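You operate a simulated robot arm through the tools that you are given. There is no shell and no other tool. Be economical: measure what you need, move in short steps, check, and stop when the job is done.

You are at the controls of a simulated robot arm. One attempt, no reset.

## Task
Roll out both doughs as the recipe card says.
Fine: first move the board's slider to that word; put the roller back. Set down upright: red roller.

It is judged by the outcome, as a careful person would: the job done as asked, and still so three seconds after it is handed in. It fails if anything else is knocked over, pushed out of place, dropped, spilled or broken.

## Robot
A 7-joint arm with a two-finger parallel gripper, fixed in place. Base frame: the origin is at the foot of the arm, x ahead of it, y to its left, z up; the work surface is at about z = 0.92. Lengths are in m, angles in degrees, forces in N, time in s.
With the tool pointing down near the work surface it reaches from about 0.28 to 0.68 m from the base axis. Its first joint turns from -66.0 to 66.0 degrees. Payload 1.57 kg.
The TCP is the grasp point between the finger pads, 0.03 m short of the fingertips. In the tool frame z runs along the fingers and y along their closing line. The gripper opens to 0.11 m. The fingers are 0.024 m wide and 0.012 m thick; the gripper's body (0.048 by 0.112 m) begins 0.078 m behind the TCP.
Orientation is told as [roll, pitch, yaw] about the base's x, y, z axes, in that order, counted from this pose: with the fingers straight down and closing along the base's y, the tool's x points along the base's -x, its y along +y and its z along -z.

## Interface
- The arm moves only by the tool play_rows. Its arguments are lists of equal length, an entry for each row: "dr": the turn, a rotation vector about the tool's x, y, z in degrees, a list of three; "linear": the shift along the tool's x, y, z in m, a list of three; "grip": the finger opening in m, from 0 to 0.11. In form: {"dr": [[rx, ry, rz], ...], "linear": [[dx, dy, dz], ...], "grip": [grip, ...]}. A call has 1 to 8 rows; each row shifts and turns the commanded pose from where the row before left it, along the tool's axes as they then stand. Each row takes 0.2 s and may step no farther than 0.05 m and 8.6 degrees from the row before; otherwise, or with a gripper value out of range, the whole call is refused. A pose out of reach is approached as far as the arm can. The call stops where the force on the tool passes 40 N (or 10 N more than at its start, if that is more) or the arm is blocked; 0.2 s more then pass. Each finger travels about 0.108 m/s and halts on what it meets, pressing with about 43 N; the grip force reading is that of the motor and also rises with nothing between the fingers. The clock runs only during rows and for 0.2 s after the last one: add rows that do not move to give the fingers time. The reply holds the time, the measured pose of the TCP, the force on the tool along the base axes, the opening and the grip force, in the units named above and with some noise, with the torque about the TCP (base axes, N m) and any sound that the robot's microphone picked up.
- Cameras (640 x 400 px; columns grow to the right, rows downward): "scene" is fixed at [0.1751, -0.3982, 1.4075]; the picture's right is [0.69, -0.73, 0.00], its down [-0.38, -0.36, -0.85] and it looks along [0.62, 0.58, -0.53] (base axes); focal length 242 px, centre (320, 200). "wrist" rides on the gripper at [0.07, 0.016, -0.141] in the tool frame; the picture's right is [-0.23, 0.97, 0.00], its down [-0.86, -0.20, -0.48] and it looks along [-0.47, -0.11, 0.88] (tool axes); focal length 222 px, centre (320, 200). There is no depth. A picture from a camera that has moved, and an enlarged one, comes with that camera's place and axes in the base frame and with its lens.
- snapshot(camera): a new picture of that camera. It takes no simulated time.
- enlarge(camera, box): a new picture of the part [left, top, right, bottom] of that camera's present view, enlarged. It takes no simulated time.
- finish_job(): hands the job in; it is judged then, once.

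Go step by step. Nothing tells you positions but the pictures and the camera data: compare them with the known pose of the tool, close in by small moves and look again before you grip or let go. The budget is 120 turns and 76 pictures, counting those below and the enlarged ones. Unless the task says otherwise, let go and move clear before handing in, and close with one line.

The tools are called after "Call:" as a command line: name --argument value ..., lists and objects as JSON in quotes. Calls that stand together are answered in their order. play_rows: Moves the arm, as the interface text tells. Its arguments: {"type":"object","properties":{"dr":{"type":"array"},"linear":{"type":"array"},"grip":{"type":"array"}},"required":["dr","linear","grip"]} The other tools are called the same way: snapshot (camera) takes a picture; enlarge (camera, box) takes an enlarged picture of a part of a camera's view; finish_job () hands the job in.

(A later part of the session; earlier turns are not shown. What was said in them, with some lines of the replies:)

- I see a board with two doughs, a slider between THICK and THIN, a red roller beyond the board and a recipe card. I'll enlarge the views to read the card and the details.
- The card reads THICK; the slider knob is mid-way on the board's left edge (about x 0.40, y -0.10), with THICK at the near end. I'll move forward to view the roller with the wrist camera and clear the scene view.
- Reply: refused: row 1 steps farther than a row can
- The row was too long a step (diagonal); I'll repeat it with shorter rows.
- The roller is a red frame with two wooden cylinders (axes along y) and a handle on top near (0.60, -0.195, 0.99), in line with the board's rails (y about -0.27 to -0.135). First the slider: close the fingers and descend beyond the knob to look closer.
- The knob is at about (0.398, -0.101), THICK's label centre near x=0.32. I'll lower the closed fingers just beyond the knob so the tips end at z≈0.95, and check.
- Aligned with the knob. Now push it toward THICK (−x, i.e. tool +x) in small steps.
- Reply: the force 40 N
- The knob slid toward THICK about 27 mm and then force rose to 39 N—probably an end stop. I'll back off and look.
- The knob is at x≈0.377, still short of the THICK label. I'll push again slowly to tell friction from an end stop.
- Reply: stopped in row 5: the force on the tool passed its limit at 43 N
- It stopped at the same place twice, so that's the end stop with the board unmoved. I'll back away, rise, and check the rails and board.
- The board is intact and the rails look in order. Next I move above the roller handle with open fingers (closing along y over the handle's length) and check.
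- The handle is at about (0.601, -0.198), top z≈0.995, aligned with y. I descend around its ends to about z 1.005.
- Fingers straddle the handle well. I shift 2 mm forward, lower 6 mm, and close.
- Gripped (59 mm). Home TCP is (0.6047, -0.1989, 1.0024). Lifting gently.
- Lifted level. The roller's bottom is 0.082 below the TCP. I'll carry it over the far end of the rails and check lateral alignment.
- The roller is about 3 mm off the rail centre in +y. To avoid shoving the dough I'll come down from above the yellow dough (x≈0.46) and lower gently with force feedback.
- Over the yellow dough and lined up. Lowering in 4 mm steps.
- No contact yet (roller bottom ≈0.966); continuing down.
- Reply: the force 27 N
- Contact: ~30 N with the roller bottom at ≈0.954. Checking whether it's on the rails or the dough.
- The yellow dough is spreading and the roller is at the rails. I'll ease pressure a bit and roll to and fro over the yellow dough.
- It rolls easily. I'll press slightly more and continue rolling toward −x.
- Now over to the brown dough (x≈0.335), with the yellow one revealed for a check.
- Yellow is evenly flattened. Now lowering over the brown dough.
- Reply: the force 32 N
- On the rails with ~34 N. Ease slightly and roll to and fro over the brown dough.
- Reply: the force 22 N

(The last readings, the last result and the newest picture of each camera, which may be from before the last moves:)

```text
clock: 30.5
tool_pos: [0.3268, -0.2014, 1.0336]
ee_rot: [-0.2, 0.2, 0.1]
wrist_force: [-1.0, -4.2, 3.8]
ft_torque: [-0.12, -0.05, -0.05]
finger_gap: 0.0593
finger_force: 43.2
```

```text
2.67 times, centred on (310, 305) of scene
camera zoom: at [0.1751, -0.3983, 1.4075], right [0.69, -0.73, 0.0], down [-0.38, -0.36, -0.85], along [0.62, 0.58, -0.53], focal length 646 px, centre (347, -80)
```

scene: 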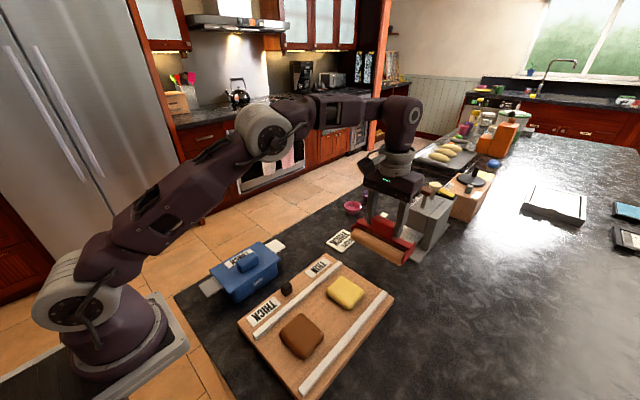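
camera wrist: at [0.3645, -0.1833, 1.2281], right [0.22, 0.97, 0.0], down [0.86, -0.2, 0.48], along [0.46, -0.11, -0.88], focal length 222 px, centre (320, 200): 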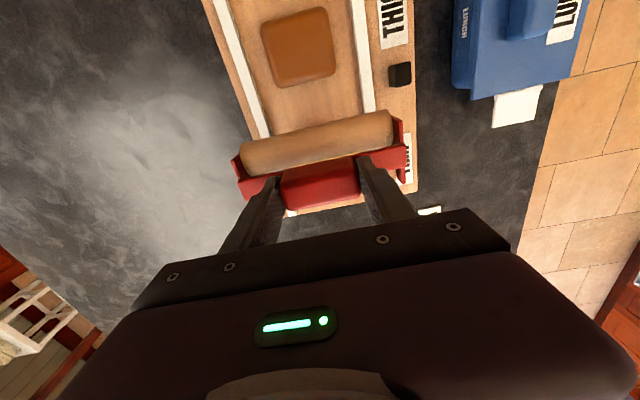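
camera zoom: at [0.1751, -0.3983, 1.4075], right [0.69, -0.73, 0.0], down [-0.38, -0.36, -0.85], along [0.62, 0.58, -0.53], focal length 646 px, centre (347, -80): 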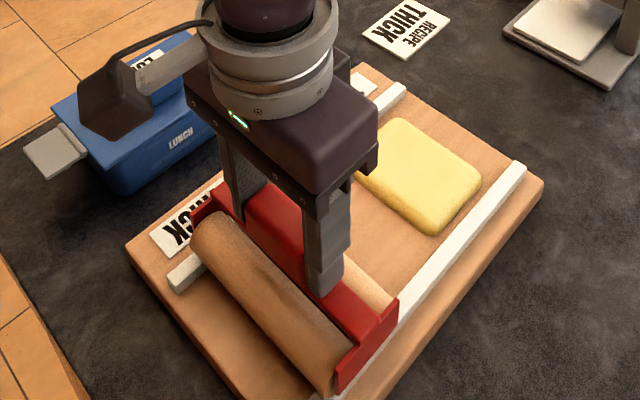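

I'll now roll straight on along the rails over the yellow dough too, to even both, which also reveals the brown one.

Call:
play_rows --dr '[[0, 0, 0], [0, 0, 0], [0, 0, 0], [0, 0, 0], [0, 0, 0], [0, 0, 0], [0, 0, 0], [0, 0, 0]]' --linear '[[-0.018, 0, 0], [-0.018, 0, 0], [-0.018, 0, 0], [-0.018, 0, 0], [-0.018, 0, 0], [-0.018, 0, 0], [-0.018, 0, 0], [0, 0, 0]]' --grip '[0.045, 0.045, 0.045, 0.045, 0.045, 0.045, 0.045, 0.045]'

Call:
enlarge --camera "scene" --box '[220, 230, 400, 380]'

```text
clock: 32.3
tool_pos: [0.4534, -0.2009, 1.0332]
ee_rot: [-0.1, 0.0, 0.2]
wrist_force: [-1.2, 1.6, 3.7]
ft_torque: [0.42, -0.09, 0.09]
finger_gap: 0.0593
finger_force: 43.4
```

```text
2.67 times, centred on (310, 305) of scene
camera zoom: at [0.1751, -0.3981, 1.4075], right [0.69, -0.73, 0.0], down [-0.38, -0.36, -0.85], along [0.62, 0.58, -0.53], focal length 646 px, centre (347, -80)
```

zoom: 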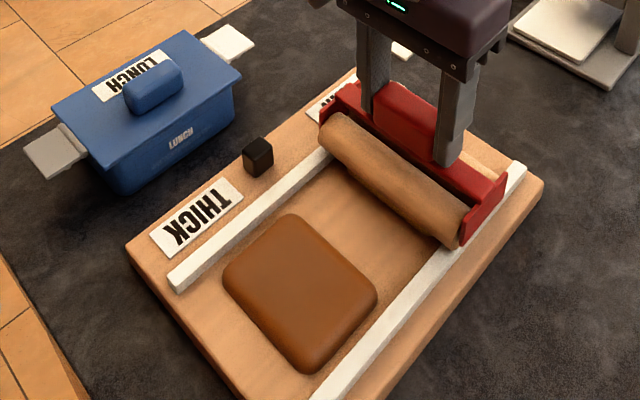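

Brown is evenly flat. A firmer pass over the yellow dough.

Call:
play_rows --dr '[[0, 0, 0], [0, 0, 0], [0, 0, 0], [0, 0, 0], [0, 0, 0], [0, 0, 0], [0, 0, 0], [0, 0, 0]]' --linear '[[-0.012, 0, 0.0005], [-0.015, 0, 0], [-0.015, 0, 0], [0.015, 0, 0], [0.015, 0, 0], [0.015, 0, 0], [0.015, 0, 0], [0, 0, 0]]' --grip '[0.045, 0.045, 0.045, 0.045, 0.045, 0.045, 0.045, 0.045]'

```text
clock: 34.1
tool_pos: [0.4354, -0.2013, 1.0337]
ee_rot: [-0.2, 0.0, 0.2]
wrist_force: [4.1, 6.6, 24.7]
ft_torque: [0.62, -0.24, -0.05]
finger_gap: 0.0593
finger_force: 43.2
```

Call:
play_rows --dr '[[0, 0, 0], [0, 0, 0], [0, 0, 0], [0, 0, 0], [0, 0, 0], [0, 0, 0], [0, 0, 0], [0, 0, 0]]' --linear '[[-0.018, 0, 0], [-0.018, 0, 0], [-0.018, 0, 0], [0, 0, -0.02], [0, 0, -0.02], [-0.035, 0, 0], [-0.035, 0, 0], [-0.035, 0, 0]]' --grip '[0.045, 0.045, 0.045, 0.045, 0.045, 0.045, 0.045, 0.045]'

Call:
enlarge --camera "scene" --box '[220, 200, 440, 380]'

Call:
snapshot --camera "wrist"

```text
clock: 35.9
tool_pos: [0.5934, -0.2005, 1.0694]
ee_rot: [-0.2, 0.2, 0.0]
wrist_force: [0.2, -0.1, -2.4]
ft_torque: [0.02, -0.02, -0.03]
finger_gap: 0.0595
finger_force: 43.1
```

```text
2.22 times, centred on (330, 290) of scene
camera zoom: at [0.1752, -0.3982, 1.4074], right [0.69, -0.73, 0.0], down [-0.38, -0.36, -0.85], along [0.62, 0.58, -0.53], focal length 539 px, centre (298, 0)
```

zoom: 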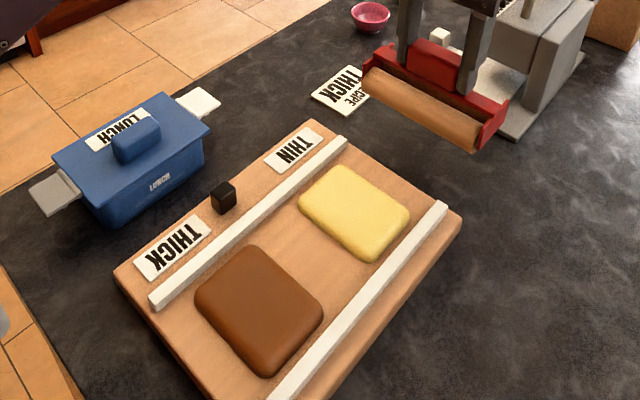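

```text
33 pictures are left
camera wrist: at [0.524, -0.182, 1.2125], right [0.23, 0.97, 0.0], down [0.86, -0.2, 0.48], along [0.46, -0.11, -0.88], focal length 222 px, centre (320, 200)
```

wrist: 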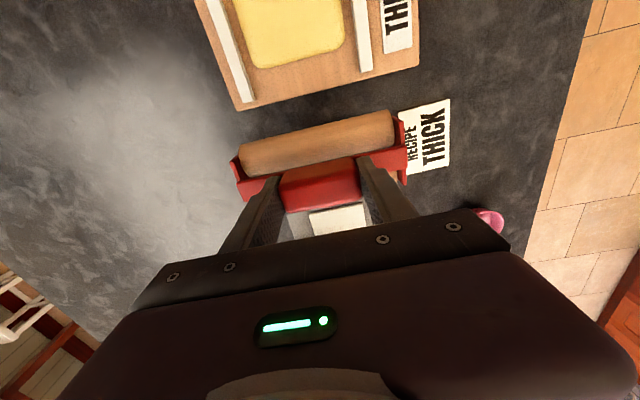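

Both doughs look equally spread. A closer look at them before putting the roller back.

Call:
enlarge --camera "scene" --box '[270, 250, 410, 370]'

```text
3.33 times, centred on (340, 310) of scene
camera zoom: at [0.1752, -0.3982, 1.4074], right [0.69, -0.73, 0.0], down [-0.38, -0.36, -0.85], along [0.62, 0.58, -0.53], focal length 808 px, centre (253, -167)
```

zoom: 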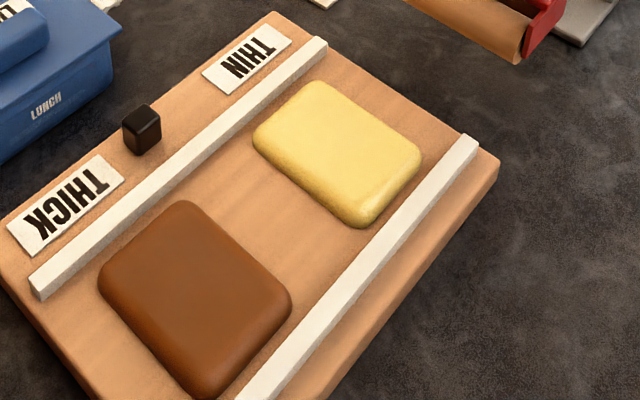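

Both are flat and level with the rails. Returning the roller to its home spot (0.6047, -0.1989) and lowering gently.

Call:
play_rows --dr '[[0, 0, 0], [0, 0, 0], [0, 0, 0], [0, 0, 0], [0, 0, 0], [0, 0, 0], [0, 0, 0]]' --linear '[[-0.0113, 0.0016, 0], [0, 0, 0.025], [0, 0, 0.02], [0, 0, 0.012], [0, 0, 0.005], [0, 0, 0.003], [0, 0, 0]]' --grip '[0.045, 0.045, 0.045, 0.045, 0.045, 0.045, 0.045]'

```text
clock: 37.5
tool_pos: [0.6067, -0.1993, 1.0093]
ee_rot: [-0.2, 0.1, 0.2]
wrist_force: [0.4, 0.1, -2.4]
ft_torque: [-0.03, 0.0, -0.01]
finger_gap: 0.0593
finger_force: 43.4
```

Call:
play_rows --dr '[[0, 0, 0], [0, 0, 0], [0, 0, 0], [0, 0, 0]]' --linear '[[0.0018, 0, 0.003], [0, 0, 0.002], [0, 0, 0.001], [0, 0, 0]]' --grip '[0.045, 0.045, 0.045, 0.045]'

```text
clock: 38.5
tool_pos: [0.6028, -0.1984, 1.0011]
ee_rot: [-0.2, 0.1, 0.2]
wrist_force: [0.1, 0.5, -3.7]
ft_torque: [0.0, 0.01, 0.0]
finger_gap: 0.0591
finger_force: 43.3
```

Still carrying its weight; a few more 1 mm steps until contact.

Call:
play_rows --dr '[[0, 0, 0], [0, 0, 0], [0, 0, 0]]' --linear '[[-0.001, 0, 0.001], [0, 0, 0.0007], [0, 0, 0]]' --grip '[0.045, 0.045, 0.045]'

Call:
enlarge --camera "scene" --box '[330, 180, 430, 280]'

```text
clock: 39.3
tool_pos: [0.6054, -0.1995, 1.0012]
ee_rot: [-0.2, 0.1, 0.1]
wrist_force: [-0.5, -0.4, -1.8]
ft_torque: [0.0, 0.02, 0.03]
finger_gap: 0.0596
finger_force: 43.2
```

```text
4.00 times, centred on (380, 230) of scene
camera zoom: at [0.1752, -0.3982, 1.4075], right [0.69, -0.73, 0.0], down [-0.38, -0.36, -0.85], along [0.62, 0.58, -0.53], focal length 970 px, centre (80, 80)
```

zoom: 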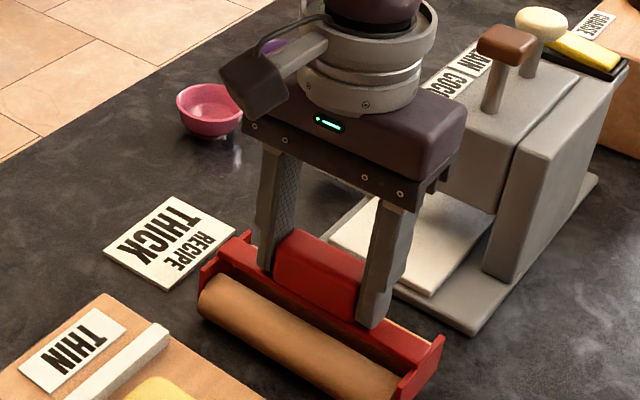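

Call:
play_rows --dr '[[0, 0, 0], [0, 0, 0], [0, 0, 0]]' --linear '[[0, 0, 0.001], [0, 0, 0.0007], [0, 0, 0]]' --grip '[0.045, 0.045, 0.045]'

```text
clock: 40.1
tool_pos: [0.6052, -0.1996, 0.9984]
ee_rot: [-0.2, 0.0, 0.2]
wrist_force: [-0.1, -2.6, 11.8]
ft_torque: [0.85, 0.25, 0.02]
finger_gap: 0.0593
finger_force: 42.3
```

Contact made. Easing off slightly, then releasing.

Call:
play_rows --dr '[[0, 0, 0], [0, 0, 0], [0, 0, 0], [0, 0, 0], [0, 0, 0]]' --linear '[[0, 0, -0.0006], [0, 0, 0], [0, 0, 0], [0, 0, 0], [0, 0, 0]]' --grip '[0.045, 0.065, 0.085, 0.095, 0.095]'

Call:
enlarge --camera "scene" --box '[330, 180, 430, 280]'

```text
clock: 41.3
tool_pos: [0.6051, -0.1991, 0.9994]
ee_rot: [-0.2, 0.1, 0.2]
wrist_force: [0.0, -1.1, -0.2]
ft_torque: [0.02, -0.01, -0.03]
finger_gap: 0.0952
finger_force: 0.1
```

```text
4.00 times, centred on (380, 230) of scene
camera zoom: at [0.1751, -0.3982, 1.4075], right [0.69, -0.73, 0.0], down [-0.38, -0.36, -0.85], along [0.62, 0.58, -0.53], focal length 970 px, centre (80, 80)
```

zoom: 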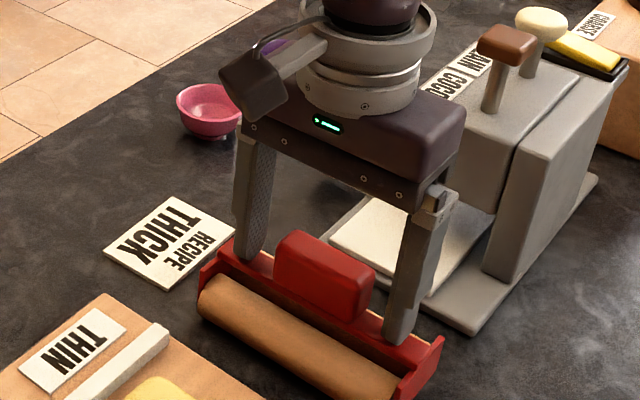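

The roller stands upright at its original spot. Rising clear and checking everything once more.

Call:
play_rows --dr '[[0, 0, 0], [0, 0, 0], [0, 0, 0], [0, 0, 0], [0, 0, 0], [0, 0, 0]]' --linear '[[0, 0, -0.03], [0, 0, -0.045], [0, 0, -0.045], [0, 0, -0.045], [0.04, 0, -0.02], [0, 0, 0]]' --grip '[0.095, 0.095, 0.095, 0.095, 0.095, 0.095]'

Call:
enlarge --camera "scene" --box '[200, 160, 500, 400]'

Call:
snapshot --camera "wrist"

```text
clock: 42.7
tool_pos: [0.5362, -0.1983, 1.1918]
ee_rot: [-0.2, 0.1, 0.1]
wrist_force: [0.5, 0.1, 0.5]
ft_torque: [-0.01, -0.01, -0.03]
finger_gap: 0.0949
finger_force: 0.0
out of reach, approached as far as the arm can: row 4
```

```text
1.67 times, centred on (350, 280) of scene
camera zoom: at [0.1751, -0.3982, 1.4075], right [0.69, -0.73, 0.0], down [-0.38, -0.36, -0.85], along [0.62, 0.58, -0.53], focal length 404 px, centre (270, 67)
```

zoom: 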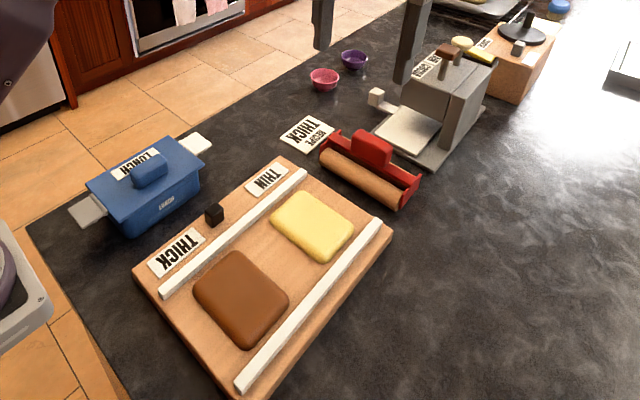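

```text
28 pictures are left
camera wrist: at [0.4657, -0.1805, 1.3339], right [0.22, 0.97, 0.0], down [0.86, -0.2, 0.48], along [0.47, -0.11, -0.88], focal length 222 px, centre (320, 200)
```

wrist: 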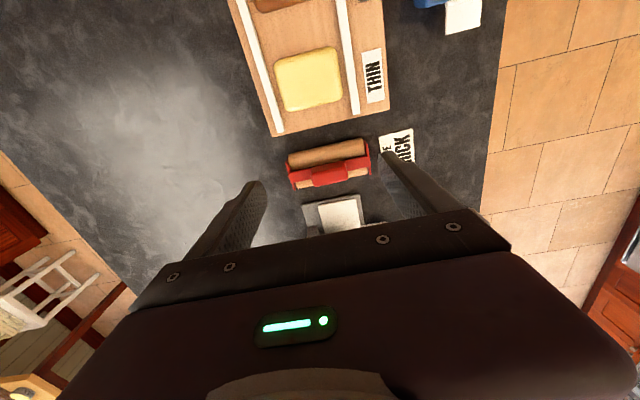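

Slider at the THICK end, both doughs rolled flat, the roller upright in its place, and nothing else disturbed. Handing in.

Call:
finish_job

```text
The job is handed in.
```

I moved the slider to its stop on the THICK side, which is what the card says. Both doughs are rolled down to the rails, and the red roller is back upright in its place.
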